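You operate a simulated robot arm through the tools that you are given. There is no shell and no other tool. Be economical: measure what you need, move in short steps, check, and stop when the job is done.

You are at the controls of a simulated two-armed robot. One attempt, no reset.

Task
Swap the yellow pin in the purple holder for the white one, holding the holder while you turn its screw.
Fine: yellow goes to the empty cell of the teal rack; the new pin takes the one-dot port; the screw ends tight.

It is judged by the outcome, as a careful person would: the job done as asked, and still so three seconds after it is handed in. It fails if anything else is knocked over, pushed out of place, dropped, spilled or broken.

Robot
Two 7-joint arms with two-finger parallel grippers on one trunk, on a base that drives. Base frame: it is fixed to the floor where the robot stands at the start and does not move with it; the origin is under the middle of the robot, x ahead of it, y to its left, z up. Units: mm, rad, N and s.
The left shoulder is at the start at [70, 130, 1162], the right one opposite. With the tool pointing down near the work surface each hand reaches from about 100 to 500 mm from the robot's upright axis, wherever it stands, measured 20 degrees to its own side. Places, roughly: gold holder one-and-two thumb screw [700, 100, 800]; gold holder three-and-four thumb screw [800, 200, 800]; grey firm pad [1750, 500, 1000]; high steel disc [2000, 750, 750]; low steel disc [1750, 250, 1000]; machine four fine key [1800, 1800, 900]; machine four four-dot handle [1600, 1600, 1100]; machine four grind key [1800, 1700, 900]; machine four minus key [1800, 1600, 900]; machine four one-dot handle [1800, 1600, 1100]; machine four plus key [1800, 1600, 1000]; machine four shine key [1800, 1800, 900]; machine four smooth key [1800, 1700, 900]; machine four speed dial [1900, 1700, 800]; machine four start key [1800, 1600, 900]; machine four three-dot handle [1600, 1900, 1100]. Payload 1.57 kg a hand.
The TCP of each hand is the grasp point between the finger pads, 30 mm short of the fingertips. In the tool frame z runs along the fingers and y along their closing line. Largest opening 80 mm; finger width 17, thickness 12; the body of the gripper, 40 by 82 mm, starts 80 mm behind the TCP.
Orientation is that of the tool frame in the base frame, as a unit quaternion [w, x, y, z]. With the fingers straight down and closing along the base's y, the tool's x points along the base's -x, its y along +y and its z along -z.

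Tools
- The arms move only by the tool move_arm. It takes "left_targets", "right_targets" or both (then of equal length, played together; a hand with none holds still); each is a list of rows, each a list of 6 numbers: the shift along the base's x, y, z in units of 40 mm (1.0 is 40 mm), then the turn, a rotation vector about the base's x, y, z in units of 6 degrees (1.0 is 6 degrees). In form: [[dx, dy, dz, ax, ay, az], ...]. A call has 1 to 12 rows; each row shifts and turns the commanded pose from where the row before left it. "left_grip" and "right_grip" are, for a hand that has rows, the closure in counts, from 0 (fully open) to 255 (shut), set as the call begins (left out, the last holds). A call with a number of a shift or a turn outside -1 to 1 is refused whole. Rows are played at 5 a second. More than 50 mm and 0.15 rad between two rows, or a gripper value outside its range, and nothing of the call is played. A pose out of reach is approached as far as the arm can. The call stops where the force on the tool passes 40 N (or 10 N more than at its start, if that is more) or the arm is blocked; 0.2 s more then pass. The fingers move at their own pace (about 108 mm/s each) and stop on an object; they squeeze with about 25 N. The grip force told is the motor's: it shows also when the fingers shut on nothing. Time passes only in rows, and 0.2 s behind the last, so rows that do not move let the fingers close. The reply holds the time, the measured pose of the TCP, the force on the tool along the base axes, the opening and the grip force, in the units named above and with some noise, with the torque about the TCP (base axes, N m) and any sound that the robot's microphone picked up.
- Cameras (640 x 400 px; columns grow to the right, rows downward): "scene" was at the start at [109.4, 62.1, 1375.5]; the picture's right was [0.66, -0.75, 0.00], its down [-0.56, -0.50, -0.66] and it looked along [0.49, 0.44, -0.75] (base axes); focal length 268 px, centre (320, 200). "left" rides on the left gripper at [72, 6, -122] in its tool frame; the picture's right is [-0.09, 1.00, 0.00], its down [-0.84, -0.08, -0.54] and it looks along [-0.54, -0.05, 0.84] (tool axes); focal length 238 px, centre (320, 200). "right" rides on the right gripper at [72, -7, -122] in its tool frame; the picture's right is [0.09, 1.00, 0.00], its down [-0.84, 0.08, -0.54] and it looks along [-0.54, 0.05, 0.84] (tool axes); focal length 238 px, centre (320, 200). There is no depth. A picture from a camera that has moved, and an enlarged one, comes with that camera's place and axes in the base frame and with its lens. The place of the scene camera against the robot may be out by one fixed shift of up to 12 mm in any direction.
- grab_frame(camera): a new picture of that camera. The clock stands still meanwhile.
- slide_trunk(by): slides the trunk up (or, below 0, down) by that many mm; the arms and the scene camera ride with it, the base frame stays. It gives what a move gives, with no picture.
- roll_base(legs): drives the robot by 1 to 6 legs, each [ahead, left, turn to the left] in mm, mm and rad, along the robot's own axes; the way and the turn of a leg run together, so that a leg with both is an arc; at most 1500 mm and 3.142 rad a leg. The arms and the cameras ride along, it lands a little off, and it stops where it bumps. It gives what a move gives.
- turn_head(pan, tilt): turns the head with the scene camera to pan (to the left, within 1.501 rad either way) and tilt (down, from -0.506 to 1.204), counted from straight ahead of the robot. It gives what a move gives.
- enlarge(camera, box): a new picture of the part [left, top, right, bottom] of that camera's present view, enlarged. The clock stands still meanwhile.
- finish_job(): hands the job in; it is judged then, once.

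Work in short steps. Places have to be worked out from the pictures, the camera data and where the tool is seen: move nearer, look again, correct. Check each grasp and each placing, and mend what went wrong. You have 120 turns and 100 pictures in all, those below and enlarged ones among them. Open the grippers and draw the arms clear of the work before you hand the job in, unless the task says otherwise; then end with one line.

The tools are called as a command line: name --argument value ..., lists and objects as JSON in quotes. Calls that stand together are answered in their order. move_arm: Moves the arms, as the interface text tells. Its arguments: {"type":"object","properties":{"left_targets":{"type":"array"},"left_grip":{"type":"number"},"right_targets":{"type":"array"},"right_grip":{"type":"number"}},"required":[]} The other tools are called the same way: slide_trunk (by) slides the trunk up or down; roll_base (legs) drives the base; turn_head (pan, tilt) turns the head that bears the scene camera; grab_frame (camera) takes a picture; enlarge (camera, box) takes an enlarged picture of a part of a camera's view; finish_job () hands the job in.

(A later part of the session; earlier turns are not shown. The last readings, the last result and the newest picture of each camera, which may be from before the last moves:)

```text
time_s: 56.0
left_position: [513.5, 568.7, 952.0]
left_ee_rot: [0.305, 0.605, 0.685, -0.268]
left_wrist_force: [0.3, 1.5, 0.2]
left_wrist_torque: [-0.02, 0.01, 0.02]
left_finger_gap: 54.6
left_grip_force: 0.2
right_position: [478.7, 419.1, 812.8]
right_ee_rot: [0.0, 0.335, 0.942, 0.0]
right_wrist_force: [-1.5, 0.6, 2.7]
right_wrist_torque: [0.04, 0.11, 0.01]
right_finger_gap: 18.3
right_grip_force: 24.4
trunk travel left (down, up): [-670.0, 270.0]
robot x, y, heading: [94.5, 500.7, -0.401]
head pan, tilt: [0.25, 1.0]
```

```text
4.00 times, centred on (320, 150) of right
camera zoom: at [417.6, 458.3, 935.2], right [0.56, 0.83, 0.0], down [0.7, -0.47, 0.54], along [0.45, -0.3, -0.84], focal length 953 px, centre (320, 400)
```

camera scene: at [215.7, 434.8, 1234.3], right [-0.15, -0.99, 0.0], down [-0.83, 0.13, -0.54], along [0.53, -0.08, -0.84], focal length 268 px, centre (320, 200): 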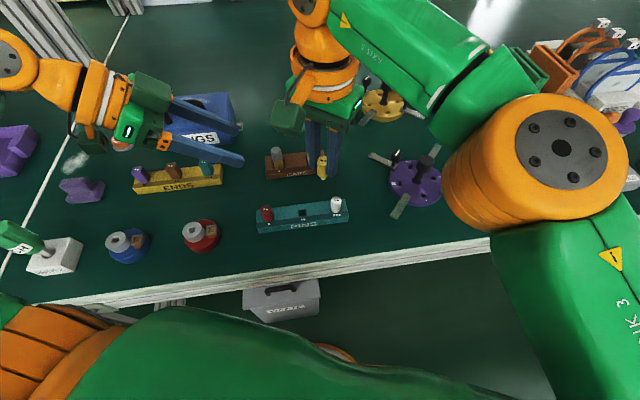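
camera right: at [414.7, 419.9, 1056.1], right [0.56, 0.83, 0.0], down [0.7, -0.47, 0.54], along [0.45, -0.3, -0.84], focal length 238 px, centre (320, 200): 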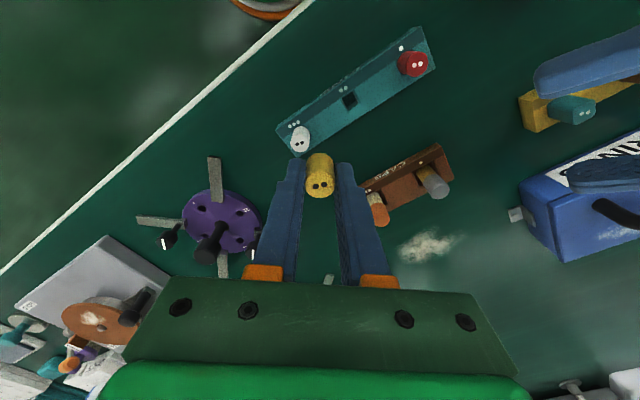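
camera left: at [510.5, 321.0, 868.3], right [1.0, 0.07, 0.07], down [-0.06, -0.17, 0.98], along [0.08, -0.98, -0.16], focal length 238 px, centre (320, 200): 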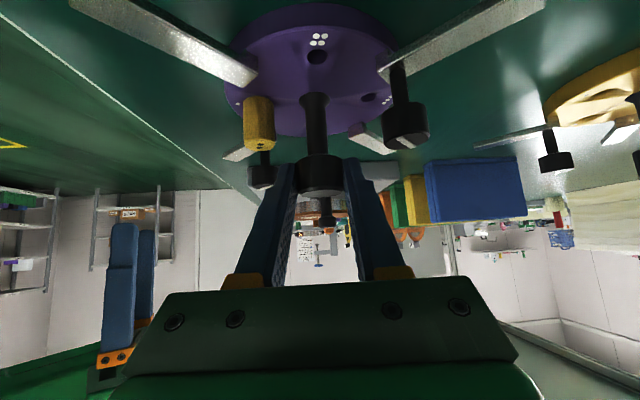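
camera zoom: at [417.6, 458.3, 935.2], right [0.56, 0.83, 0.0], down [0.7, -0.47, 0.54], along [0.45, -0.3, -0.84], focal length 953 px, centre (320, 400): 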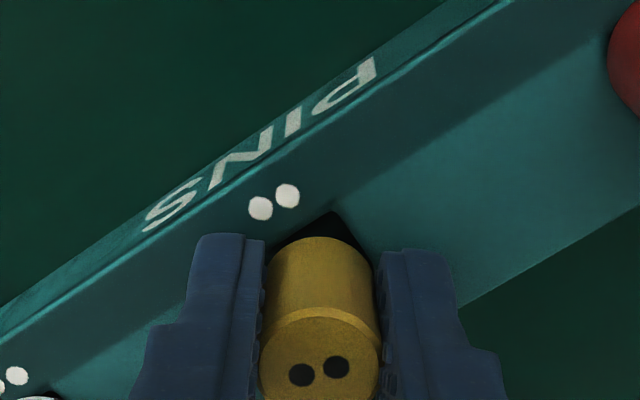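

The pin slid up ~9 mm in the fingers: its shank stood on the rack rim. Re-solving with all views gives rack top z≈779 (not 763) and the hole at ≈(473.7,420.4). I lift, shift (−5,+1.3) and lower again.

move_arm --right_targets '[[0, 0, 0.3, 0, 0, 0], [-0.125, 0.03, 0, 0, 0, 0], [0, 0, 0, 0, 0, 0]]'

enlarge --camera "scene" --box '[290, 160, 370, 220]'

enlarge --camera "right" --box '[240, 100, 400, 200]'

```text
time_s: 56.8
left_position: [514.1, 566.9, 952.0]
left_ee_rot: [0.305, 0.604, 0.686, -0.267]
left_wrist_force: [-0.6, 0.1, -0.4]
left_wrist_torque: [0.03, 0.01, -0.01]
left_finger_gap: 54.9
left_grip_force: 0.0
right_position: [474.9, 418.9, 825.6]
right_ee_rot: [-0.001, 0.334, 0.943, 0.001]
right_wrist_force: [0.8, 0.2, 0.1]
right_wrist_torque: [0.0, 0.0, -0.01]
right_finger_gap: 18.2
right_grip_force: 25.1
trunk travel left (down, up): [-670.0, 270.0]
robot x, y, heading: [97.2, 500.3, -0.397]
head pan, tilt: [0.25, 1.0]
```

```text
6.67 times, centred on (330, 190) of scene
camera zoom: at [214.6, 479.6, 1234.3], right [-0.15, -0.99, 0.0], down [-0.83, 0.13, -0.54], along [0.53, -0.08, -0.84], focal length 1784 px, centre (253, 267)
```

zoom: 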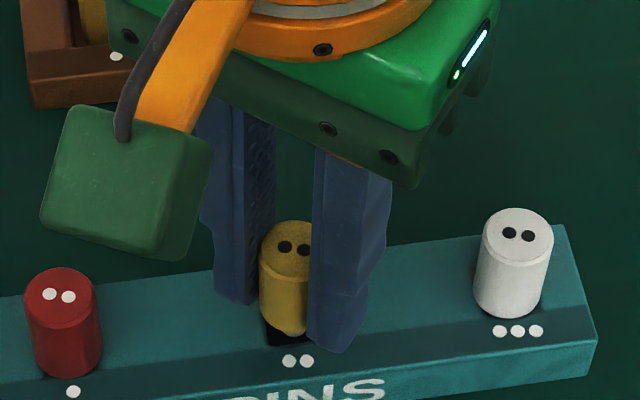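

```text
4.00 times, centred on (320, 150) of right
camera zoom: at [413.5, 459.0, 947.4], right [0.56, 0.83, 0.0], down [0.7, -0.47, 0.54], along [0.45, -0.3, -0.84], focal length 953 px, centre (320, 400)
```

zoom: 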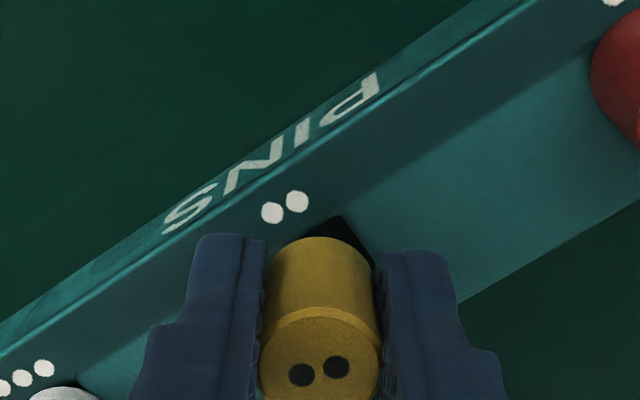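

Re-measuring: pin tops in the rack are ≈812, rack top ≈785, hole ≈(472.5,421.5); the pin's shank is ~17 mm long and its tip is now at about the hole mouth. I nudge (−2,+2) and lower slowly.

move_arm --right_targets '[[-0.05, 0.05, 0, 0, 0, 0], [0, 0, -0.12, 0, 0, 0], [0, 0, -0.1, 0, 0, 0], [0, 0, 0, 0, 0, 0]]'

enlarge --camera "scene" --box '[290, 160, 370, 220]'

```text
time_s: 57.8
left_position: [514.7, 567.7, 951.7]
left_ee_rot: [0.305, 0.605, 0.685, -0.268]
left_wrist_force: [-0.9, 0.6, 0.4]
left_wrist_torque: [0.01, -0.03, -0.01]
left_finger_gap: 54.8
left_grip_force: 0.0
right_position: [471.6, 421.7, 816.0]
right_ee_rot: [0.0, 0.336, 0.942, 0.0]
right_wrist_force: [0.1, 0.7, -0.5]
right_wrist_torque: [-0.02, -0.02, 0.02]
right_finger_gap: 18.5
right_grip_force: 24.8
trunk travel left (down, up): [-670.0, 270.0]
robot x, y, heading: [97.8, 498.9, -0.402]
head pan, tilt: [0.25, 1.0]
```

```text
6.67 times, centred on (330, 190) of scene
camera zoom: at [214.5, 479.6, 1234.3], right [-0.15, -0.99, 0.0], down [-0.83, 0.13, -0.54], along [0.53, -0.08, -0.84], focal length 1784 px, centre (253, 267)
```

zoom: 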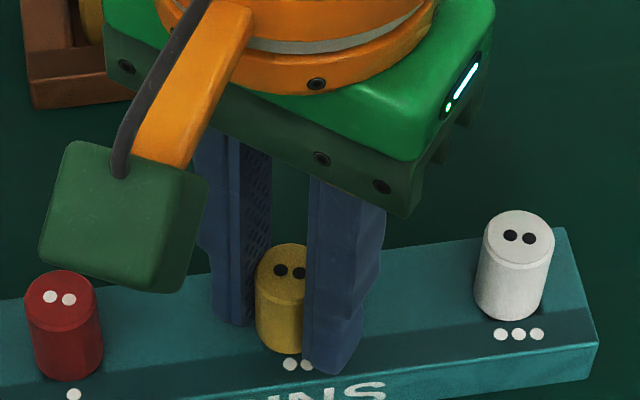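

Aligned with the other pins now and no force. I lower a few mm more until it touches.

move_arm --right_targets '[[0, 0, -0.05, 0, 0, 0], [0, 0, -0.05, 0, 0, 0], [0, 0, 0, 0, 0, 0]]'

```text
time_s: 58.6
left_position: [513.4, 568.1, 951.9]
left_ee_rot: [0.305, 0.605, 0.685, -0.269]
left_wrist_force: [0.5, 0.4, -0.5]
left_wrist_torque: [0.04, 0.01, 0.02]
left_finger_gap: 55.1
left_grip_force: 0.0
right_position: [470.9, 421.3, 814.0]
right_ee_rot: [0.001, 0.335, 0.942, 0.001]
right_wrist_force: [3.4, -0.7, 9.2]
right_wrist_torque: [0.03, 0.02, 0.01]
right_finger_gap: 17.9
right_grip_force: 24.9
trunk travel left (down, up): [-670.0, 270.0]
robot x, y, heading: [98.6, 502.4, -0.403]
head pan, tilt: [0.25, 1.0]
```

Contact at TCP ≈813.5, pin top ≈815. I ease +1 mm in x and open slightly so the pin settles.

move_arm --right_targets '[[0.03, 0, 0.02, 0, 0, 0], [0, 0, 0, 0, 0, 0]]'

move_arm --right_targets '[[0, 0, 0, 0, 0, 0], [0, 0, 0, 0, 0, 0]]' --right_grip 175

enlarge --camera "scene" --box '[290, 160, 370, 220]'

enlarge --camera "right" --box '[240, 100, 400, 200]'

```text
time_s: 59.2
left_position: [513.4, 568.1, 950.8]
left_ee_rot: [0.305, 0.604, 0.686, -0.267]
left_wrist_force: [-0.3, -0.9, -1.1]
left_wrist_torque: [-0.03, 0.05, -0.01]
left_finger_gap: 55.0
left_grip_force: 0.1
right_position: [473.6, 420.3, 813.5]
right_ee_rot: [0.0, 0.334, 0.943, 0.0]
right_wrist_force: [-0.5, 0.2, 2.1]
right_wrist_torque: [0.01, -0.01, -0.03]
right_finger_gap: 18.2
right_grip_force: 25.1
trunk travel left (down, up): [-670.0, 270.0]
robot x, y, heading: [99.9, 498.9, -0.4]
head pan, tilt: [0.25, 1.0]
```

```text
time_s: 59.8
left_position: [514.1, 567.5, 950.7]
left_ee_rot: [0.305, 0.605, 0.685, -0.268]
left_wrist_force: [0.1, -0.3, 0.2]
left_wrist_torque: [-0.01, -0.02, 0.0]
left_finger_gap: 54.7
left_grip_force: 0.1
right_position: [473.0, 420.2, 814.1]
right_ee_rot: [0.0, 0.335, 0.942, 0.0]
right_wrist_force: [-0.7, 0.0, 0.4]
right_wrist_torque: [0.0, 0.02, 0.01]
right_finger_gap: 25.1
right_grip_force: 0.0
trunk travel left (down, up): [-670.0, 270.0]
robot x, y, heading: [97.8, 500.7, -0.401]
head pan, tilt: [0.25, 1.0]
```

```text
6.67 times, centred on (330, 190) of scene
camera zoom: at [214.4, 479.6, 1234.3], right [-0.15, -0.99, 0.0], down [-0.83, 0.13, -0.54], along [0.53, -0.08, -0.84], focal length 1784 px, centre (253, 267)
```

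zoom: 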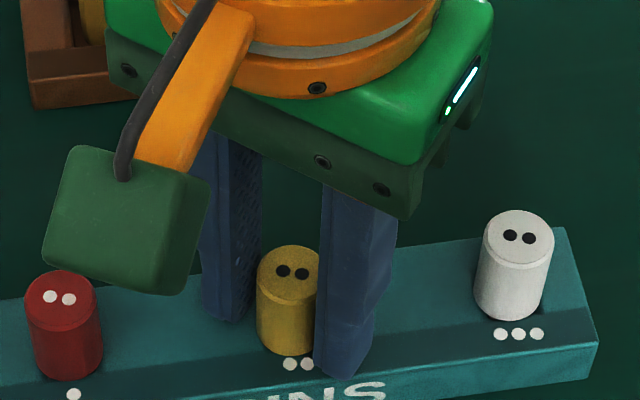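

```text
4.00 times, centred on (320, 150) of right
camera zoom: at [413.1, 459.9, 935.5], right [0.56, 0.83, 0.0], down [0.7, -0.47, 0.54], along [0.45, -0.3, -0.84], focal length 953 px, centre (320, 400)
```

zoom: 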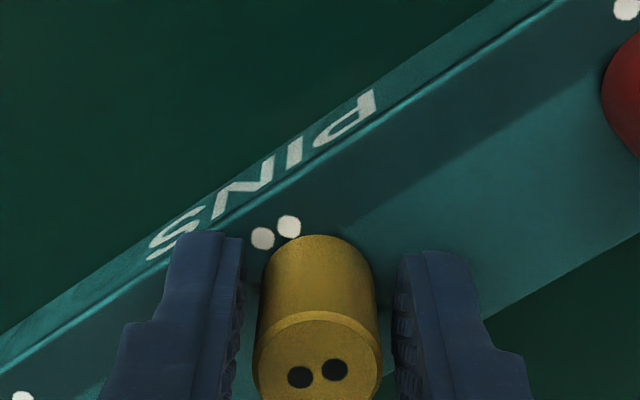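

Yellow stands upright in the middle cell, level with the others. I lift clear and move over the white pin at ≈(474,355).

move_arm --right_targets '[[0, 0, 0.5, 0, 0, 0], [0, 0, 1, 0, 0, 0], [0, -0.8, 0, 0, 0, 0], [0, -0.82, 0, 0, 0, 0], [0, 0, 0, 0, 0, 0]]' --right_grip 160

grab_frame --camera "right"

enlarge --camera "scene" --box '[260, 150, 380, 230]'

```text
time_s: 61.0
left_position: [514.2, 566.9, 951.6]
left_ee_rot: [0.304, 0.606, 0.685, -0.268]
left_wrist_force: [0.2, 1.2, -0.5]
left_wrist_torque: [-0.01, 0.0, 0.0]
left_finger_gap: 55.0
left_grip_force: 0.1
right_position: [471.5, 355.8, 874.2]
right_ee_rot: [0.0, 0.335, 0.942, 0.0]
right_wrist_force: [0.8, 0.2, 0.1]
right_wrist_torque: [-0.02, -0.03, 0.0]
right_finger_gap: 29.9
right_grip_force: 0.0
trunk travel left (down, up): [-670.0, 270.0]
robot x, y, heading: [99.3, 500.5, -0.4]
head pan, tilt: [0.25, 1.0]
```

```text
30 pictures are left
camera right: at [411.2, 395.7, 996.3], right [0.56, 0.83, 0.0], down [0.7, -0.47, 0.54], along [0.45, -0.3, -0.84], focal length 238 px, centre (320, 200)
```

right: 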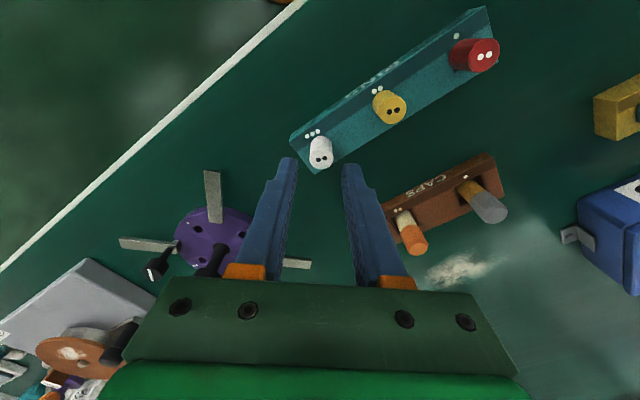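

```text
5.00 times, centred on (320, 190) of scene
camera zoom: at [214.4, 480.4, 1234.3], right [-0.15, -0.99, 0.0], down [-0.83, 0.13, -0.54], along [0.53, -0.08, -0.84], focal length 1338 px, centre (320, 250)
```

zoom: 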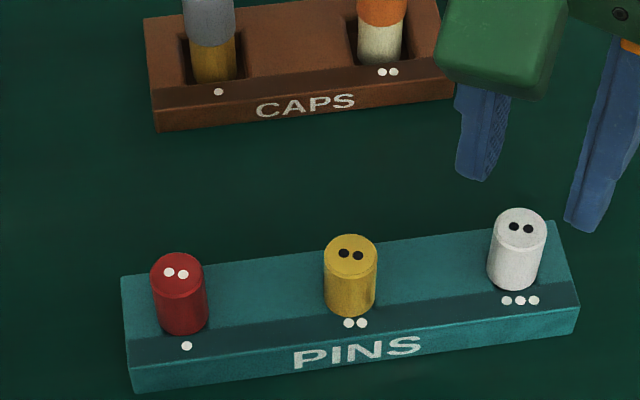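

White is centred in the hand plane, about (+2.5,−1.5) ahead. I shift and lower to TCP≈819, then close.

move_arm --right_targets '[[0.06, -0.035, 0, 0, 0, 0], [0, 0, -0.7, 0, 0, 0], [0, 0, -0.66, 0, 0, 0], [0, 0, 0, 0, 0, 0]]'

move_arm --right_targets '[[0, 0, 0, 0, 0, 0], [0, 0, 0, 0, 0, 0], [0, 0, 0, 0, 0, 0]]' --right_grip 255

enlarge --camera "right" --box '[240, 100, 400, 200]'

```text
time_s: 62.0
left_position: [513.4, 568.8, 951.5]
left_ee_rot: [0.305, 0.605, 0.685, -0.268]
left_wrist_force: [0.1, -0.2, -0.2]
left_wrist_torque: [0.01, -0.01, -0.02]
left_finger_gap: 55.0
left_grip_force: 0.1
right_position: [473.5, 355.0, 818.9]
right_ee_rot: [0.0, 0.335, 0.942, 0.001]
right_wrist_force: [0.0, 0.2, 0.8]
right_wrist_torque: [0.0, 0.01, 0.01]
right_finger_gap: 29.6
right_grip_force: 0.1
trunk travel left (down, up): [-670.0, 270.0]
robot x, y, heading: [98.8, 501.9, -0.398]
head pan, tilt: [0.25, 1.0]
```

```text
time_s: 62.8
left_position: [513.6, 568.3, 951.5]
left_ee_rot: [0.305, 0.605, 0.685, -0.269]
left_wrist_force: [-1.0, -0.8, 1.0]
left_wrist_torque: [-0.01, 0.02, -0.01]
left_finger_gap: 54.5
left_grip_force: 0.1
right_position: [475.3, 354.3, 818.8]
right_ee_rot: [0.001, 0.335, 0.942, 0.0]
right_wrist_force: [-0.7, -0.3, 0.1]
right_wrist_torque: [-0.01, 0.01, 0.02]
right_finger_gap: 18.5
right_grip_force: 25.5
trunk travel left (down, up): [-670.0, 270.0]
robot x, y, heading: [97.9, 500.0, -0.398]
head pan, tilt: [0.25, 1.0]
```

```text
4.00 times, centred on (320, 150) of right
camera zoom: at [414.1, 394.4, 941.6], right [0.56, 0.83, 0.0], down [0.7, -0.47, 0.54], along [0.45, -0.3, -0.84], focal length 953 px, centre (320, 400)
```

zoom: 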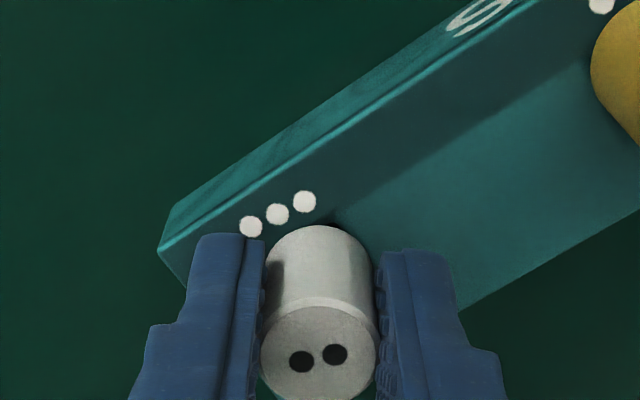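

Gripped, but a little deep for seating in the port. I reopen, raise 6 mm, regrip, then lift.

move_arm --right_targets '[[0, 0, 0, 0, 0, 0], [0, 0, 0.15, 0, 0, 0], [0, 0, 0, 0, 0, 0]]' --right_grip 175

move_arm --right_targets '[[0, 0, 0, 0, 0, 0], [0, 0, 0, 0, 0, 0], [0, 0, 0.15, 0, 0, 0], [0, 0, 0.5, 0, 0, 0], [0, 0, 0.6, 0, 0, 0], [0, 0, 0.4, 0, 0, 0]]' --right_grip 255

grab_frame --camera "right"

```text
time_s: 63.6
left_position: [513.2, 567.7, 950.8]
left_ee_rot: [0.305, 0.604, 0.686, -0.268]
left_wrist_force: [0.3, -0.1, -0.2]
left_wrist_torque: [0.03, -0.02, 0.0]
left_finger_gap: 54.8
left_grip_force: 0.1
right_position: [475.2, 356.4, 825.1]
right_ee_rot: [-0.001, 0.335, 0.942, 0.0]
right_wrist_force: [0.5, -0.2, 0.0]
right_wrist_torque: [0.0, 0.02, 0.02]
right_finger_gap: 25.1
right_grip_force: 0.1
trunk travel left (down, up): [-670.0, 270.0]
robot x, y, heading: [98.8, 500.5, -0.401]
head pan, tilt: [0.25, 1.0]
```

```text
time_s: 65.0
left_position: [513.9, 568.5, 951.8]
left_ee_rot: [0.305, 0.604, 0.686, -0.268]
left_wrist_force: [0.4, 0.9, 0.7]
left_wrist_torque: [0.01, 0.0, -0.03]
left_finger_gap: 54.6
left_grip_force: 0.1
right_position: [475.0, 356.8, 891.0]
right_ee_rot: [0.0, 0.335, 0.942, 0.001]
right_wrist_force: [0.2, -0.9, -0.1]
right_wrist_torque: [0.01, 0.05, 0.0]
right_finger_gap: 18.4
right_grip_force: 24.9
trunk travel left (down, up): [-670.0, 270.0]
robot x, y, heading: [98.0, 498.8, -0.403]
head pan, tilt: [0.25, 1.0]
```

```text
27 pictures are left
camera right: at [415.0, 395.6, 1012.9], right [0.56, 0.83, 0.0], down [0.7, -0.47, 0.54], along [0.45, -0.3, -0.84], focal length 238 px, centre (320, 200)
```

right: 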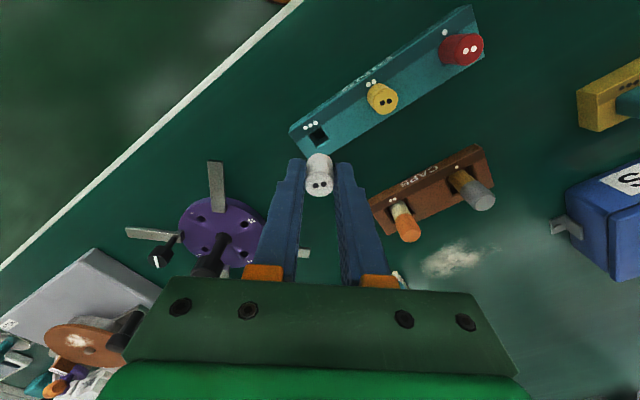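

White is out. I raise 35 mm more and drive back to the earlier place in front of the holder.

move_arm --right_targets '[[0, 0, 0.8, 0, 0, 0]]'

roll_base --legs '[[104, -241, 0]]'

grab_frame --camera "right"

```text
time_s: 65.4
left_position: [512.4, 567.3, 951.3]
left_ee_rot: [0.304, 0.605, 0.685, -0.269]
left_wrist_force: [0.5, -0.6, -0.6]
left_wrist_torque: [0.0, 0.01, -0.01]
left_finger_gap: 54.8
left_grip_force: 0.1
right_position: [474.1, 358.5, 923.9]
right_ee_rot: [0.0, 0.335, 0.942, 0.001]
right_wrist_force: [-1.0, -0.1, 0.0]
right_wrist_torque: [-0.02, 0.0, 0.02]
right_finger_gap: 18.4
right_grip_force: 24.9
trunk travel left (down, up): [-670.0, 270.0]
robot x, y, heading: [99.5, 502.2, -0.399]
head pan, tilt: [0.25, 1.0]
```

```text
time_s: 67.3
left_position: [516.6, 307.5, 951.0]
left_ee_rot: [0.305, 0.604, 0.686, -0.267]
left_wrist_force: [0.4, 0.6, -0.2]
left_wrist_torque: [-0.06, -0.02, -0.02]
left_finger_gap: 54.8
left_grip_force: 0.0
right_position: [479.8, 96.3, 922.7]
right_ee_rot: [0.0, 0.332, 0.943, 0.0]
right_wrist_force: [0.0, 0.2, 0.0]
right_wrist_torque: [0.03, -0.04, 0.03]
right_finger_gap: 18.4
right_grip_force: 24.8
trunk travel left (down, up): [-670.0, 270.0]
robot x, y, heading: [104.1, 234.1, -0.395]
head pan, tilt: [0.25, 1.0]
```

```text
26 pictures are left
camera right: at [417.9, 135.8, 1044.9], right [0.55, 0.83, 0.0], down [0.7, -0.47, 0.54], along [0.45, -0.3, -0.84], focal length 238 px, centre (320, 200)
```

right: 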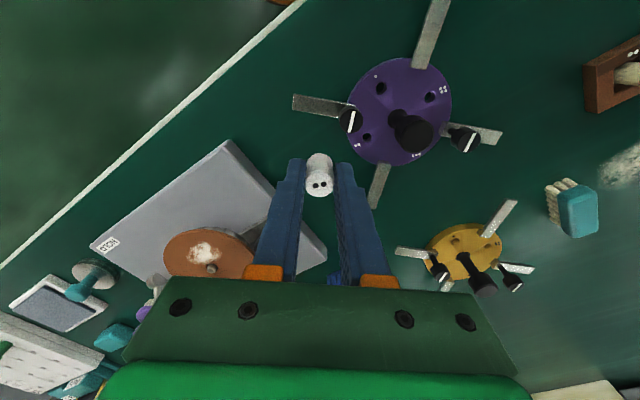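

The one-dot hole reads ≈(482–484.5,169). I carry the white pin over it at about TCP 890, then lower to 862 and look.

move_arm --right_targets '[[0.05, 0.6, -0.4, 0, 0, 0], [0.05, 0.6, -0.4, 0, 0, 0], [0, 0.62, 0, 0, 0, 0], [0, 0, -0.7, 0, 0, 0], [0, 0, 0, 0, 0, 0]]'

enlarge --camera "right" --box '[240, 100, 400, 200]'

enlarge --camera "scene" --box '[280, 150, 380, 225]'

```text
time_s: 68.5
left_position: [516.7, 307.5, 950.9]
left_ee_rot: [0.305, 0.604, 0.686, -0.268]
left_wrist_force: [-0.5, 0.9, -0.6]
left_wrist_torque: [-0.01, 0.02, 0.02]
left_finger_gap: 54.8
left_grip_force: 0.1
right_position: [482.1, 168.6, 863.1]
right_ee_rot: [0.001, 0.333, 0.943, 0.0]
right_wrist_force: [0.3, -0.2, -0.5]
right_wrist_torque: [0.01, -0.01, 0.0]
right_finger_gap: 18.3
right_grip_force: 24.7
trunk travel left (down, up): [-670.0, 270.0]
robot x, y, heading: [103.2, 236.7, -0.396]
head pan, tilt: [0.25, 1.0]
```

```text
4.00 times, centred on (320, 150) of right
camera zoom: at [422.2, 208.5, 985.3], right [0.55, 0.83, 0.0], down [0.7, -0.47, 0.54], along [0.45, -0.3, -0.84], focal length 953 px, centre (320, 400)
```

zoom: 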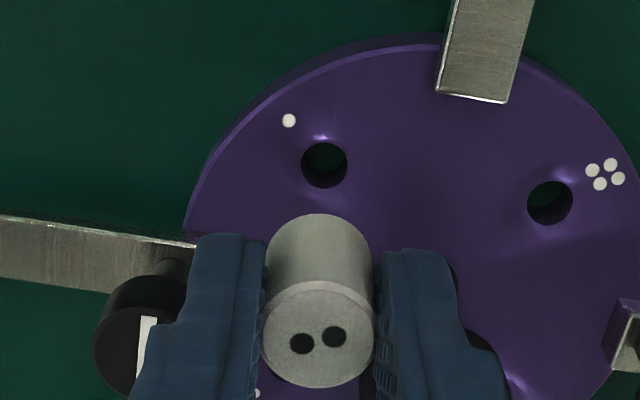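

```text
5.33 times, centred on (330, 188) of scene
camera zoom: at [217.5, 217.8, 1234.3], right [-0.15, -0.99, 0.0], down [-0.83, 0.12, -0.54], along [0.53, -0.08, -0.84], focal length 1427 px, centre (267, 267)
```

zoom: 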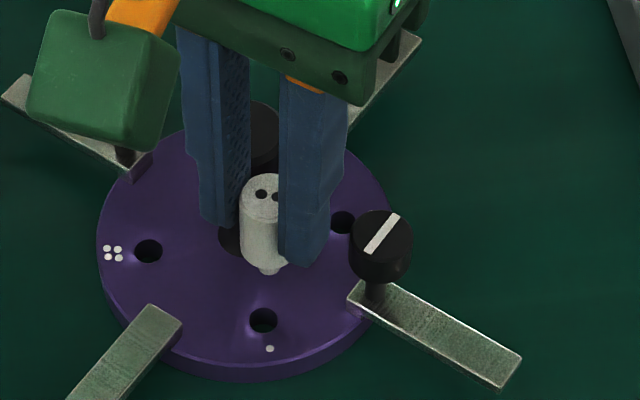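

The hole is ≈(−0.8,+1.6) from the pin axis by combining both views. I shift, lower 20 mm and look again.

move_arm --right_targets '[[-0.02, 0.04, 0, 0, 0, 0], [0, 0, -0.5, 0, 0, 0], [0, 0, 0, 0, 0, 0]]'

enlarge --camera "scene" --box '[300, 175, 360, 220]'

enlarge --camera "right" --box '[270, 120, 370, 200]'

```text
time_s: 69.3
left_position: [516.9, 306.5, 951.0]
left_ee_rot: [0.305, 0.603, 0.686, -0.268]
left_wrist_force: [0.0, 0.4, -0.4]
left_wrist_torque: [0.01, -0.01, 0.0]
left_finger_gap: 54.8
left_grip_force: 0.3
right_position: [482.1, 169.9, 842.4]
right_ee_rot: [0.0, 0.334, 0.943, 0.001]
right_wrist_force: [-0.1, 0.6, -0.3]
right_wrist_torque: [0.01, -0.01, 0.01]
right_finger_gap: 18.1
right_grip_force: 24.5
trunk travel left (down, up): [-670.0, 270.0]
robot x, y, heading: [98.7, 238.7, -0.395]
head pan, tilt: [0.25, 1.0]
```

```text
8.89 times, centred on (330, 198) of scene
camera zoom: at [217.6, 217.8, 1234.3], right [-0.15, -0.99, 0.0], down [-0.83, 0.12, -0.54], along [0.53, -0.08, -0.84], focal length 2379 px, centre (231, 222)
```

zoom: 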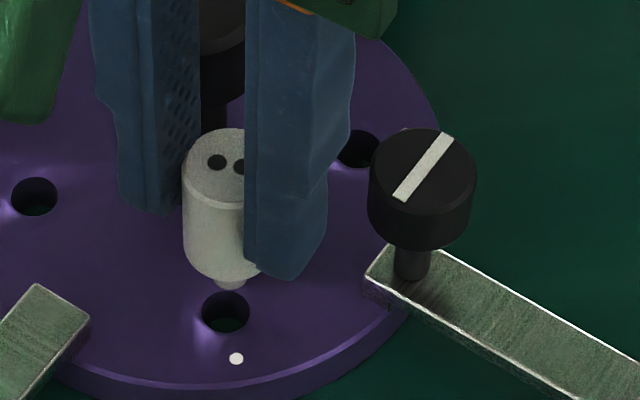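

```text
5.00 times, centred on (320, 160) of right
camera zoom: at [421.4, 209.6, 965.4], right [0.55, 0.83, 0.0], down [0.7, -0.47, 0.54], along [0.45, -0.3, -0.84], focal length 1192 px, centre (320, 400)
```

zoom: 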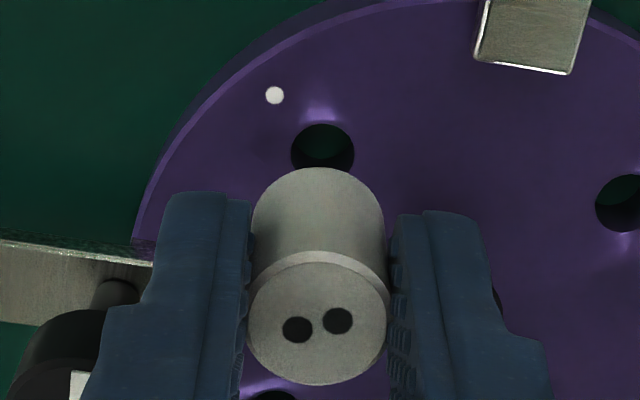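

Nearly aligned: shank 6.8 mm, hole 10.7 mm; the pin needs about (+0.4,+1.0). I shift and lower 16 mm gently.

move_arm --right_targets '[[0.01, 0.025, 0, 0, 0, 0], [0, 0, -0.25, 0, 0, 0], [0, 0, -0.15, 0, 0, 0], [0, 0, 0, 0, 0, 0]]'

enlarge --camera "scene" --box '[300, 175, 360, 220]'

```text
time_s: 70.3
left_position: [516.6, 307.8, 950.9]
left_ee_rot: [0.306, 0.603, 0.687, -0.267]
left_wrist_force: [1.8, 0.1, 0.2]
left_wrist_torque: [0.03, 0.03, 0.01]
left_finger_gap: 55.0
left_grip_force: 0.0
right_position: [482.8, 171.7, 827.3]
right_ee_rot: [0.0, 0.333, 0.943, 0.0]
right_wrist_force: [0.2, -0.2, 0.4]
right_wrist_torque: [0.0, -0.03, 0.0]
right_finger_gap: 18.2
right_grip_force: 24.2
trunk travel left (down, up): [-670.0, 270.0]
robot x, y, heading: [104.4, 239.7, -0.393]
head pan, tilt: [0.25, 1.0]
```

```text
8.89 times, centred on (330, 198) of scene
camera zoom: at [217.7, 217.7, 1234.3], right [-0.15, -0.99, 0.0], down [-0.83, 0.12, -0.54], along [0.53, -0.08, -0.84], focal length 2379 px, centre (231, 222)
```

zoom: 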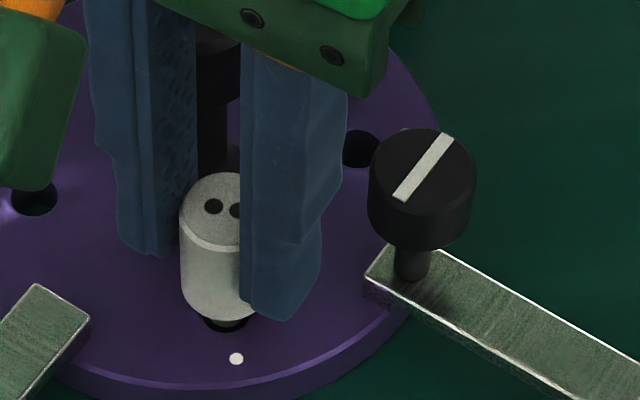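

The shank is over/in the hole without force. I lower 10 mm more and check.

move_arm --right_targets '[[0, 0, -0.1, 0, 0, 0], [0, 0, -0.1, 0, 0, 0], [0, 0, -0.05, 0, 0, 0], [0, 0, 0, 0, 0, 0]]'

```text
time_s: 71.3
left_position: [517.5, 307.3, 950.6]
left_ee_rot: [0.305, 0.604, 0.686, -0.268]
left_wrist_force: [0.0, 0.0, -0.1]
left_wrist_torque: [0.02, 0.0, 0.02]
left_finger_gap: 54.8
left_grip_force: 0.0
right_position: [481.3, 171.8, 816.9]
right_ee_rot: [0.0, 0.333, 0.943, 0.001]
right_wrist_force: [0.3, 0.3, 0.6]
right_wrist_torque: [-0.02, -0.01, 0.02]
right_finger_gap: 18.1
right_grip_force: 25.0
trunk travel left (down, up): [-670.0, 270.0]
robot x, y, heading: [100.8, 237.6, -0.395]
head pan, tilt: [0.25, 1.0]
```

Still no force at TCP 817, so the shank is in the port. I lower on to contact.

move_arm --right_targets '[[0, 0, -0.05, 0, 0, 0], [0, 0, -0.05, 0, 0, 0], [0, 0, 0, 0, 0, 0]]'

enlarge --camera "scene" --box '[300, 175, 360, 220]'

```text
time_s: 72.1
left_position: [515.3, 307.5, 951.9]
left_ee_rot: [0.306, 0.603, 0.686, -0.267]
left_wrist_force: [0.1, -0.1, -0.6]
left_wrist_torque: [0.02, 0.0, 0.04]
left_finger_gap: 54.8
left_grip_force: 0.0
right_position: [480.1, 172.7, 813.9]
right_ee_rot: [0.003, 0.333, 0.943, 0.002]
right_wrist_force: [5.9, -1.4, 24.3]
right_wrist_torque: [-0.09, -0.25, -0.01]
right_finger_gap: 18.0
right_grip_force: 24.8
trunk travel left (down, up): [-670.0, 270.0]
robot x, y, heading: [102.3, 238.1, -0.388]
head pan, tilt: [0.25, 1.0]
```

```text
8.89 times, centred on (330, 198) of scene
camera zoom: at [215.1, 217.9, 1234.7], right [-0.15, -0.99, 0.0], down [-0.83, 0.12, -0.54], along [0.54, -0.08, -0.84], focal length 2379 px, centre (231, 222)
```

zoom: 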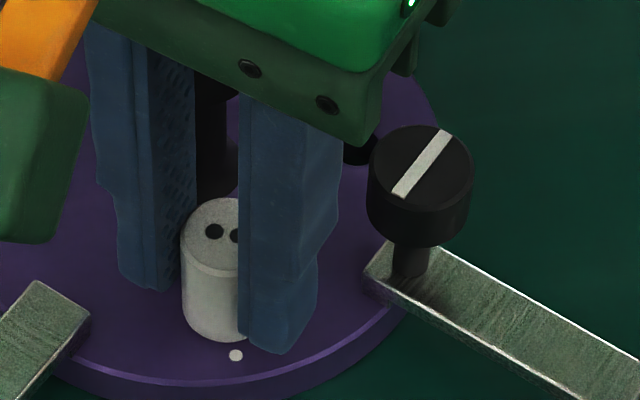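

Contact, and the body's base lies by the dot exactly as yellow's did, so it looks seated. I relieve the push and open slightly.

move_arm --right_targets '[[0.03, -0.03, 0.05, 0, 0, 0], [0, 0, 0, 0, 0, 0]]'

move_arm --right_targets '[[0, 0, 0, 0, 0, 0], [0, 0, 0, 0, 0, 0], [0, 0, 0.2, 0, 0, 0]]' --right_grip 172

enlarge --camera "scene" --box '[300, 175, 360, 220]'

```text
time_s: 72.7
left_position: [516.3, 306.1, 951.0]
left_ee_rot: [0.305, 0.604, 0.686, -0.268]
left_wrist_force: [0.1, 0.1, -0.2]
left_wrist_torque: [-0.04, -0.04, 0.03]
left_finger_gap: 54.9
left_grip_force: 0.2
right_position: [482.5, 170.7, 814.0]
right_ee_rot: [0.0, 0.334, 0.943, 0.0]
right_wrist_force: [0.1, -0.7, 1.8]
right_wrist_torque: [-0.01, -0.02, 0.01]
right_finger_gap: 18.3
right_grip_force: 24.8
trunk travel left (down, up): [-670.0, 270.0]
robot x, y, heading: [100.6, 236.2, -0.394]
head pan, tilt: [0.25, 1.0]
```

```text
time_s: 73.5
left_position: [516.0, 306.5, 951.5]
left_ee_rot: [0.305, 0.604, 0.686, -0.267]
left_wrist_force: [0.4, 0.3, -0.1]
left_wrist_torque: [-0.01, 0.02, 0.01]
left_finger_gap: 55.2
left_grip_force: 0.1
right_position: [482.7, 169.4, 821.3]
right_ee_rot: [0.0, 0.334, 0.943, -0.001]
right_wrist_force: [-0.9, 0.1, 0.2]
right_wrist_torque: [0.02, -0.01, -0.03]
right_finger_gap: 26.1
right_grip_force: 0.0
trunk travel left (down, up): [-670.0, 270.0]
robot x, y, heading: [105.6, 237.2, -0.394]
head pan, tilt: [0.25, 1.0]
```

```text
8.89 times, centred on (330, 198) of scene
camera zoom: at [217.5, 217.7, 1234.3], right [-0.15, -0.99, 0.0], down [-0.83, 0.12, -0.54], along [0.53, -0.08, -0.84], focal length 2379 px, centre (231, 222)
```

zoom: 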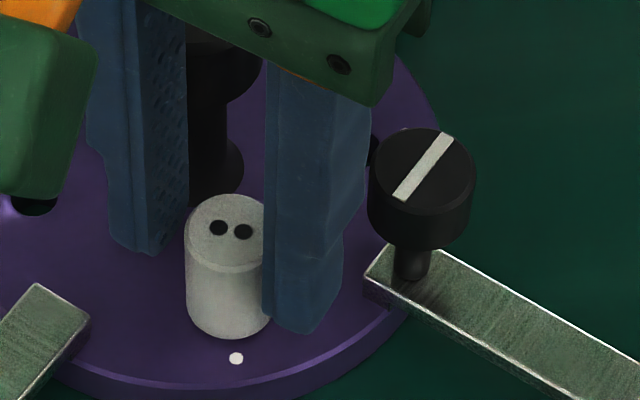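

The white pin stands upright in the one-dot port. I lift the right hand and carry it above the screw, turning it counter-clockwise for a tightening stroke.

move_arm --right_targets '[[0, 0, 0.8, 0, 0, 0], [0, 0, 0.9, 0, 0, 0], [0, -0.5, 0.3, 0, 0, 1], [0, -0.5, 0, 0, 0, 1], [0, 0, 0, 0, 0, 1], [0, 0, 0, 0, 0, 1], [0, 0, 0, 0, 0, 1], [0, 0, 0, 0, 0, 1], [0, 0, 0, 0, 0, 1], [0, 0, 0, 0, 0, 1], [0, 0, 0, 0, 0, 1], [0, 0, 0, 0, 0, 1]]' --right_grip 153

move_arm --left_targets '[[0.02, -0.8, -0.55, 0, 0, 0], [0.02, -0.8, -0.55, 0, 0, 0], [0.02, -0.8, -0.5, 0, 0, 0], [0, -0.7, -0.5, 0, 0, 0], [0, 0, 0, 0, 0, 0]]'

grab_frame --camera "left"

```text
time_s: 76.1
left_position: [517.4, 307.5, 950.1]
left_ee_rot: [0.305, 0.604, 0.686, -0.268]
left_wrist_force: [-0.7, -0.5, -0.6]
left_wrist_torque: [0.0, 0.01, -0.02]
left_finger_gap: 54.9
left_grip_force: 0.1
right_position: [483.3, 131.0, 902.5]
right_ee_rot: [0.0, -0.184, 0.983, 0.001]
right_wrist_force: [1.3, 0.2, 0.4]
right_wrist_torque: [0.01, 0.02, -0.05]
right_finger_gap: 32.0
right_grip_force: 0.0
trunk travel left (down, up): [-670.0, 270.0]
robot x, y, heading: [98.7, 235.7, -0.395]
head pan, tilt: [0.25, 1.0]
```

```text
time_s: 77.3
left_position: [518.6, 184.6, 866.7]
left_ee_rot: [0.305, 0.604, 0.686, -0.267]
left_wrist_force: [0.7, -0.3, 0.5]
left_wrist_torque: [0.0, 0.02, 0.02]
left_finger_gap: 54.7
left_grip_force: 0.0
right_position: [484.3, 130.1, 903.6]
right_ee_rot: [0.0, -0.184, 0.983, -0.001]
right_wrist_force: [0.4, 0.3, 0.0]
right_wrist_torque: [-0.03, -0.02, -0.02]
right_finger_gap: 32.1
right_grip_force: 0.0
trunk travel left (down, up): [-670.0, 270.0]
robot x, y, heading: [101.2, 239.2, -0.397]
head pan, tilt: [0.25, 1.0]
```

```text
18 pictures are left
camera left: at [508.2, 322.1, 895.5], right [1.0, 0.07, 0.07], down [-0.06, -0.17, 0.98], along [0.08, -0.98, -0.16], focal length 238 px, centre (320, 200)
```

left: 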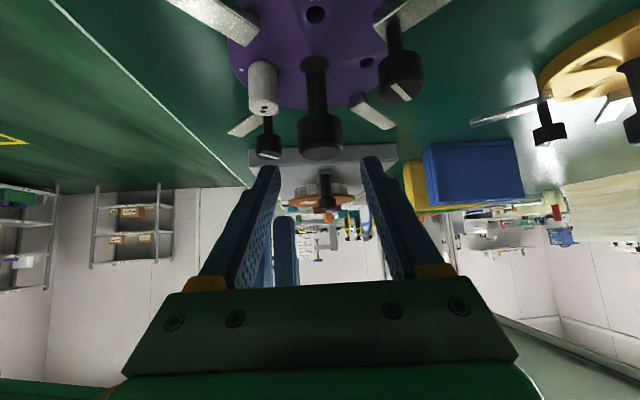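

The knob is centred and white is seated like yellow was. I lower the left hand 27 mm (1.5 mm in) and close.

move_arm --left_targets '[[0.03, -0.04, -0.35, 0, 0, 0], [0, 0, -0.33, 0, 0, 0], [0, 0, 0, 0, 0, 0]]'

move_arm --left_targets '[[0, 0, 0, 0, 0, 0], [0, 0, 0, 0, 0, 0], [0, 0, 0, 0, 0, 0]]' --left_grip 255

enlarge --camera "right" --box '[200, 60, 460, 220]'

```text
time_s: 78.1
left_position: [521.1, 182.4, 839.8]
left_ee_rot: [0.305, 0.603, 0.687, -0.267]
left_wrist_force: [0.1, -0.3, 0.7]
left_wrist_torque: [-0.02, 0.0, -0.03]
left_finger_gap: 54.8
left_grip_force: 0.0
right_position: [483.9, 129.6, 901.7]
right_ee_rot: [0.0, -0.183, 0.983, 0.001]
right_wrist_force: [0.2, -0.6, -0.5]
right_wrist_torque: [0.01, 0.0, -0.02]
right_finger_gap: 32.1
right_grip_force: 0.0
trunk travel left (down, up): [-670.0, 270.0]
robot x, y, heading: [101.7, 236.0, -0.397]
head pan, tilt: [0.25, 1.0]
```

```text
time_s: 78.9
left_position: [520.7, 182.2, 838.3]
left_ee_rot: [0.306, 0.602, 0.687, -0.266]
left_wrist_force: [-1.8, -0.9, -0.5]
left_wrist_torque: [-0.07, 0.04, -0.09]
left_finger_gap: 29.2
left_grip_force: 25.0
right_position: [481.5, 129.6, 902.1]
right_ee_rot: [0.0, -0.183, 0.983, 0.0]
right_wrist_force: [-0.2, 0.0, 0.1]
right_wrist_torque: [-0.01, -0.01, -0.01]
right_finger_gap: 32.2
right_grip_force: 0.0
trunk travel left (down, up): [-670.0, 270.0]
robot x, y, heading: [102.9, 239.5, -0.399]
head pan, tilt: [0.25, 1.0]
```

```text
2.46 times, centred on (330, 140) of right
camera zoom: at [418.3, 97.3, 1024.7], right [-0.44, 0.9, 0.0], down [0.75, 0.37, 0.54], along [0.49, 0.24, -0.84], focal length 587 px, centre (295, 348)
```

zoom: 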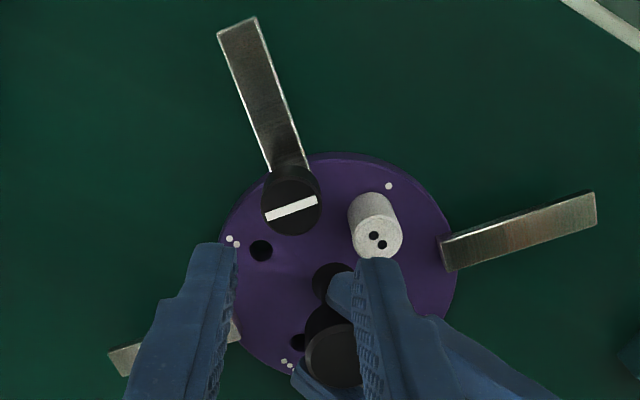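

Knob held; screw at ≈(482,128.5). I lower the right hand around the screw head and grip it.

move_arm --right_targets '[[0, -0.03, -0.6, 0, 0, 0], [0, 0, -0.6, 0, 0, 0], [0, 0, -0.48, 0, 0, 0], [0, 0, 0, 0, 0, 0]]'

move_arm --right_targets '[[0, 0, 0, 0, 0, 0], [0, 0, 0, 0, 0, 0], [0, 0, 0, 0, 0, 0]]' --right_grip 255

```text
time_s: 79.9
left_position: [520.8, 181.5, 838.9]
left_ee_rot: [0.306, 0.603, 0.687, -0.267]
left_wrist_force: [-0.9, 0.0, 0.5]
left_wrist_torque: [0.06, 0.07, -0.01]
left_finger_gap: 29.3
left_grip_force: 24.2
right_position: [483.4, 129.5, 834.1]
right_ee_rot: [0.0, -0.183, 0.983, -0.001]
right_wrist_force: [0.7, 0.9, -0.1]
right_wrist_torque: [-0.02, -0.02, 0.02]
right_finger_gap: 31.8
right_grip_force: 0.1
trunk travel left (down, up): [-670.0, 270.0]
robot x, y, heading: [100.3, 240.3, -0.391]
head pan, tilt: [0.25, 1.0]
```

```text
time_s: 80.7
left_position: [521.0, 182.2, 840.0]
left_ee_rot: [0.306, 0.603, 0.686, -0.268]
left_wrist_force: [-4.1, 13.2, 4.6]
left_wrist_torque: [0.11, 0.07, -0.23]
left_finger_gap: 29.2
left_grip_force: 25.4
right_position: [483.4, 128.5, 832.9]
right_ee_rot: [-0.001, -0.182, 0.983, 0.0]
right_wrist_force: [4.3, -11.4, -3.4]
right_wrist_torque: [-0.26, 0.06, -0.35]
right_finger_gap: 21.1
right_grip_force: 25.4
trunk travel left (down, up): [-670.0, 270.0]
robot x, y, heading: [99.0, 236.7, -0.401]
head pan, tilt: [0.25, 1.0]
```

A side force shows the screw is ~1.5 mm nearer −y. I shift with it and begin turning clockwise 24°.

move_arm --right_targets '[[0, -0.04, 0, 0, 0, 0], [0, 0, 0, 0, 0, -1], [0, 0, 0, 0, 0, -1], [0, 0, 0, 0, 0, -1], [0, 0, 0, 0, 0, -1]]'

enlarge --camera "right" --box '[200, 80, 460, 240]'

```text
time_s: 81.9
left_position: [522.6, 181.7, 840.0]
left_ee_rot: [0.306, 0.604, 0.685, -0.269]
left_wrist_force: [-5.0, -9.1, 12.4]
left_wrist_torque: [-0.67, 0.22, 0.01]
left_finger_gap: 29.5
left_grip_force: 25.2
right_position: [482.3, 127.9, 835.2]
right_ee_rot: [0.001, 0.026, 1.0, 0.001]
right_wrist_force: [5.4, 9.0, -10.5]
right_wrist_torque: [-0.07, 0.25, 0.03]
right_finger_gap: 20.8
right_grip_force: 24.7
trunk travel left (down, up): [-670.0, 270.0]
robot x, y, heading: [105.2, 236.5, -0.392]
head pan, tilt: [0.25, 1.0]
```

```text
2.46 times, centred on (330, 160) of right
camera zoom: at [410.9, 123.9, 957.4], right [-0.04, 1.0, 0.0], down [0.84, 0.03, 0.54], along [0.54, 0.02, -0.84], focal length 587 px, centre (295, 298)
```

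zoom: 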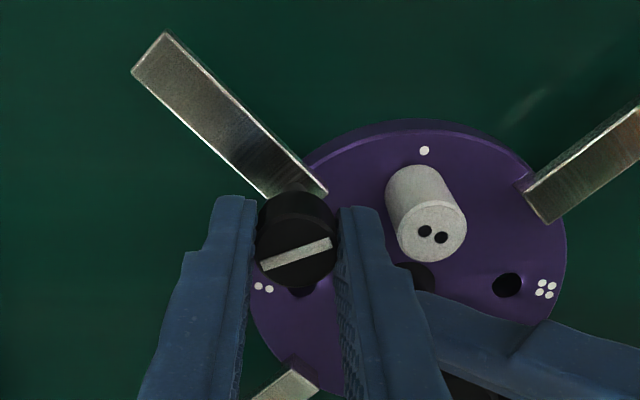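

The screw follows the hand. I continue clockwise 42°, easing slightly for the side and axial force.

move_arm --right_targets '[[0, 0.02, -0.02, 0, 0, -1], [0, 0, -0.01, 0, 0, -1], [0, 0, 0, 0, 0, -1], [0, 0, 0, 0, 0, -1], [0, 0, 0, 0, 0, -1], [0, 0, 0, 0, 0, -1], [0, 0, 0, 0, 0, -1]]'

enlarge --camera "right" --box '[200, 80, 460, 240]'

```text
time_s: 83.5
left_position: [519.3, 180.8, 839.1]
left_ee_rot: [0.304, 0.604, 0.687, -0.267]
left_wrist_force: [-2.3, -6.4, -0.7]
left_wrist_torque: [0.23, -0.13, 0.01]
left_finger_gap: 29.1
left_grip_force: 25.5
right_position: [483.9, 127.3, 834.0]
right_ee_rot: [0.001, 0.383, 0.924, 0.001]
right_wrist_force: [3.2, 4.2, 8.7]
right_wrist_torque: [0.12, -0.01, 0.0]
right_finger_gap: 20.6
right_grip_force: 24.7
trunk travel left (down, up): [-670.0, 270.0]
robot x, y, heading: [103.5, 234.9, -0.397]
head pan, tilt: [0.25, 1.0]
```

```text
2.46 times, centred on (330, 160) of right
camera zoom: at [426.6, 172.7, 956.0], right [0.64, 0.77, 0.0], down [0.64, -0.54, 0.54], along [0.42, -0.35, -0.84], focal length 587 px, centre (295, 298)
```

zoom: 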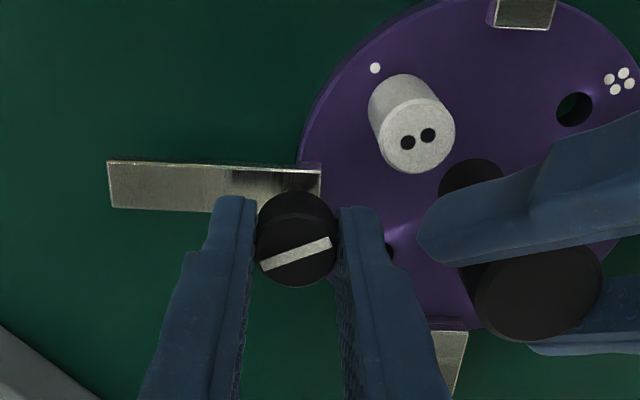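

66° done with no slip. I continue clockwise up to another 30° looking for the tightening torque.

move_arm --right_targets '[[0, 0, 0, 0, 0, -1], [0, 0, 0, 0, 0, -1], [0, 0, 0, 0, 0, -1], [0, 0, 0, 0, 0, -1], [0, 0, 0, 0, 0, -0.5]]'

enlarge --camera "right" --box '[200, 80, 460, 240]'

```text
time_s: 84.7
left_position: [521.5, 181.1, 838.8]
left_ee_rot: [0.306, 0.603, 0.687, -0.268]
left_wrist_force: [2.7, 6.6, -6.6]
left_wrist_torque: [0.42, -0.35, -0.18]
left_finger_gap: 28.9
left_grip_force: 24.7
right_position: [483.7, 128.5, 834.5]
right_ee_rot: [-0.001, 0.587, 0.809, 0.001]
right_wrist_force: [-3.7, -6.6, 8.2]
right_wrist_torque: [-0.04, 0.11, 0.11]
right_finger_gap: 20.7
right_grip_force: 25.1
trunk travel left (down, up): [-670.0, 270.0]
robot x, y, heading: [99.1, 239.8, -0.4]
head pan, tilt: [0.25, 1.0]
```

```text
2.46 times, centred on (330, 160) of right
camera zoom: at [454.5, 194.1, 955.8], right [0.92, 0.39, 0.0], down [0.33, -0.77, 0.54], along [0.21, -0.5, -0.84], focal length 587 px, centre (295, 298)
```

zoom: 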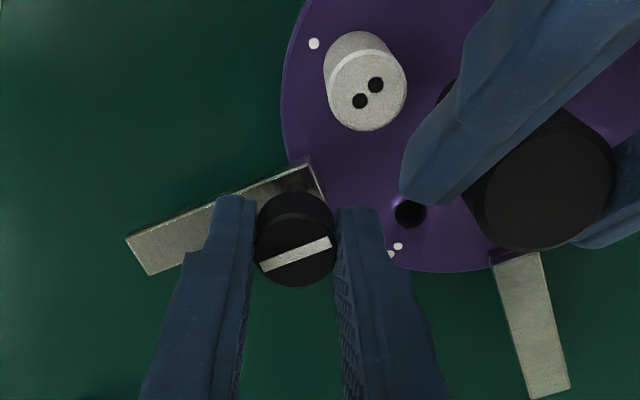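

The screw has turned ~92° with the hand, slightly past its original mark. I turn 12° more to feel the stop.

move_arm --right_targets '[[0, 0, 0, 0, 0, -1], [0, 0, 0, 0, 0, -1], [0, 0, 0, 0, 0, 0]]'

enlarge --camera "right" --box '[200, 80, 460, 240]'

```text
time_s: 85.5
left_position: [522.3, 181.5, 839.6]
left_ee_rot: [0.306, 0.603, 0.687, -0.268]
left_wrist_force: [11.2, 4.7, -0.8]
left_wrist_torque: [0.17, -0.2, 0.2]
left_finger_gap: 29.4
left_grip_force: 25.2
right_position: [483.7, 126.9, 833.0]
right_ee_rot: [0.0, 0.669, 0.743, -0.001]
right_wrist_force: [-12.0, -4.4, -0.2]
right_wrist_torque: [-0.13, 0.15, 0.23]
right_finger_gap: 20.9
right_grip_force: 24.7
trunk travel left (down, up): [-670.0, 270.0]
robot x, y, heading: [101.2, 236.7, -0.398]
head pan, tilt: [0.25, 1.0]
```

```text
2.46 times, centred on (330, 160) of right
camera zoom: at [469.4, 198.4, 955.8], right [0.98, 0.2, 0.0], down [0.17, -0.82, 0.54], along [0.1, -0.53, -0.84], focal length 587 px, centre (295, 298)
```

zoom: 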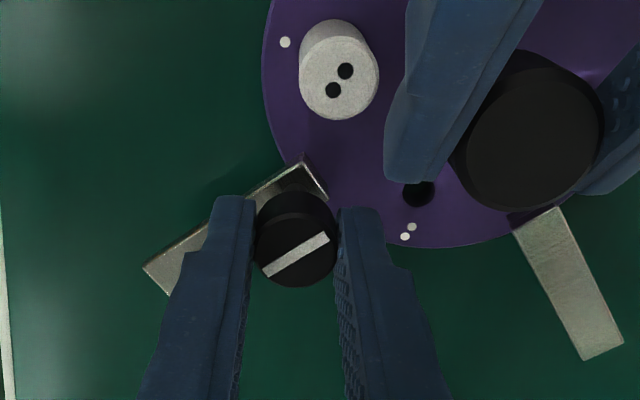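

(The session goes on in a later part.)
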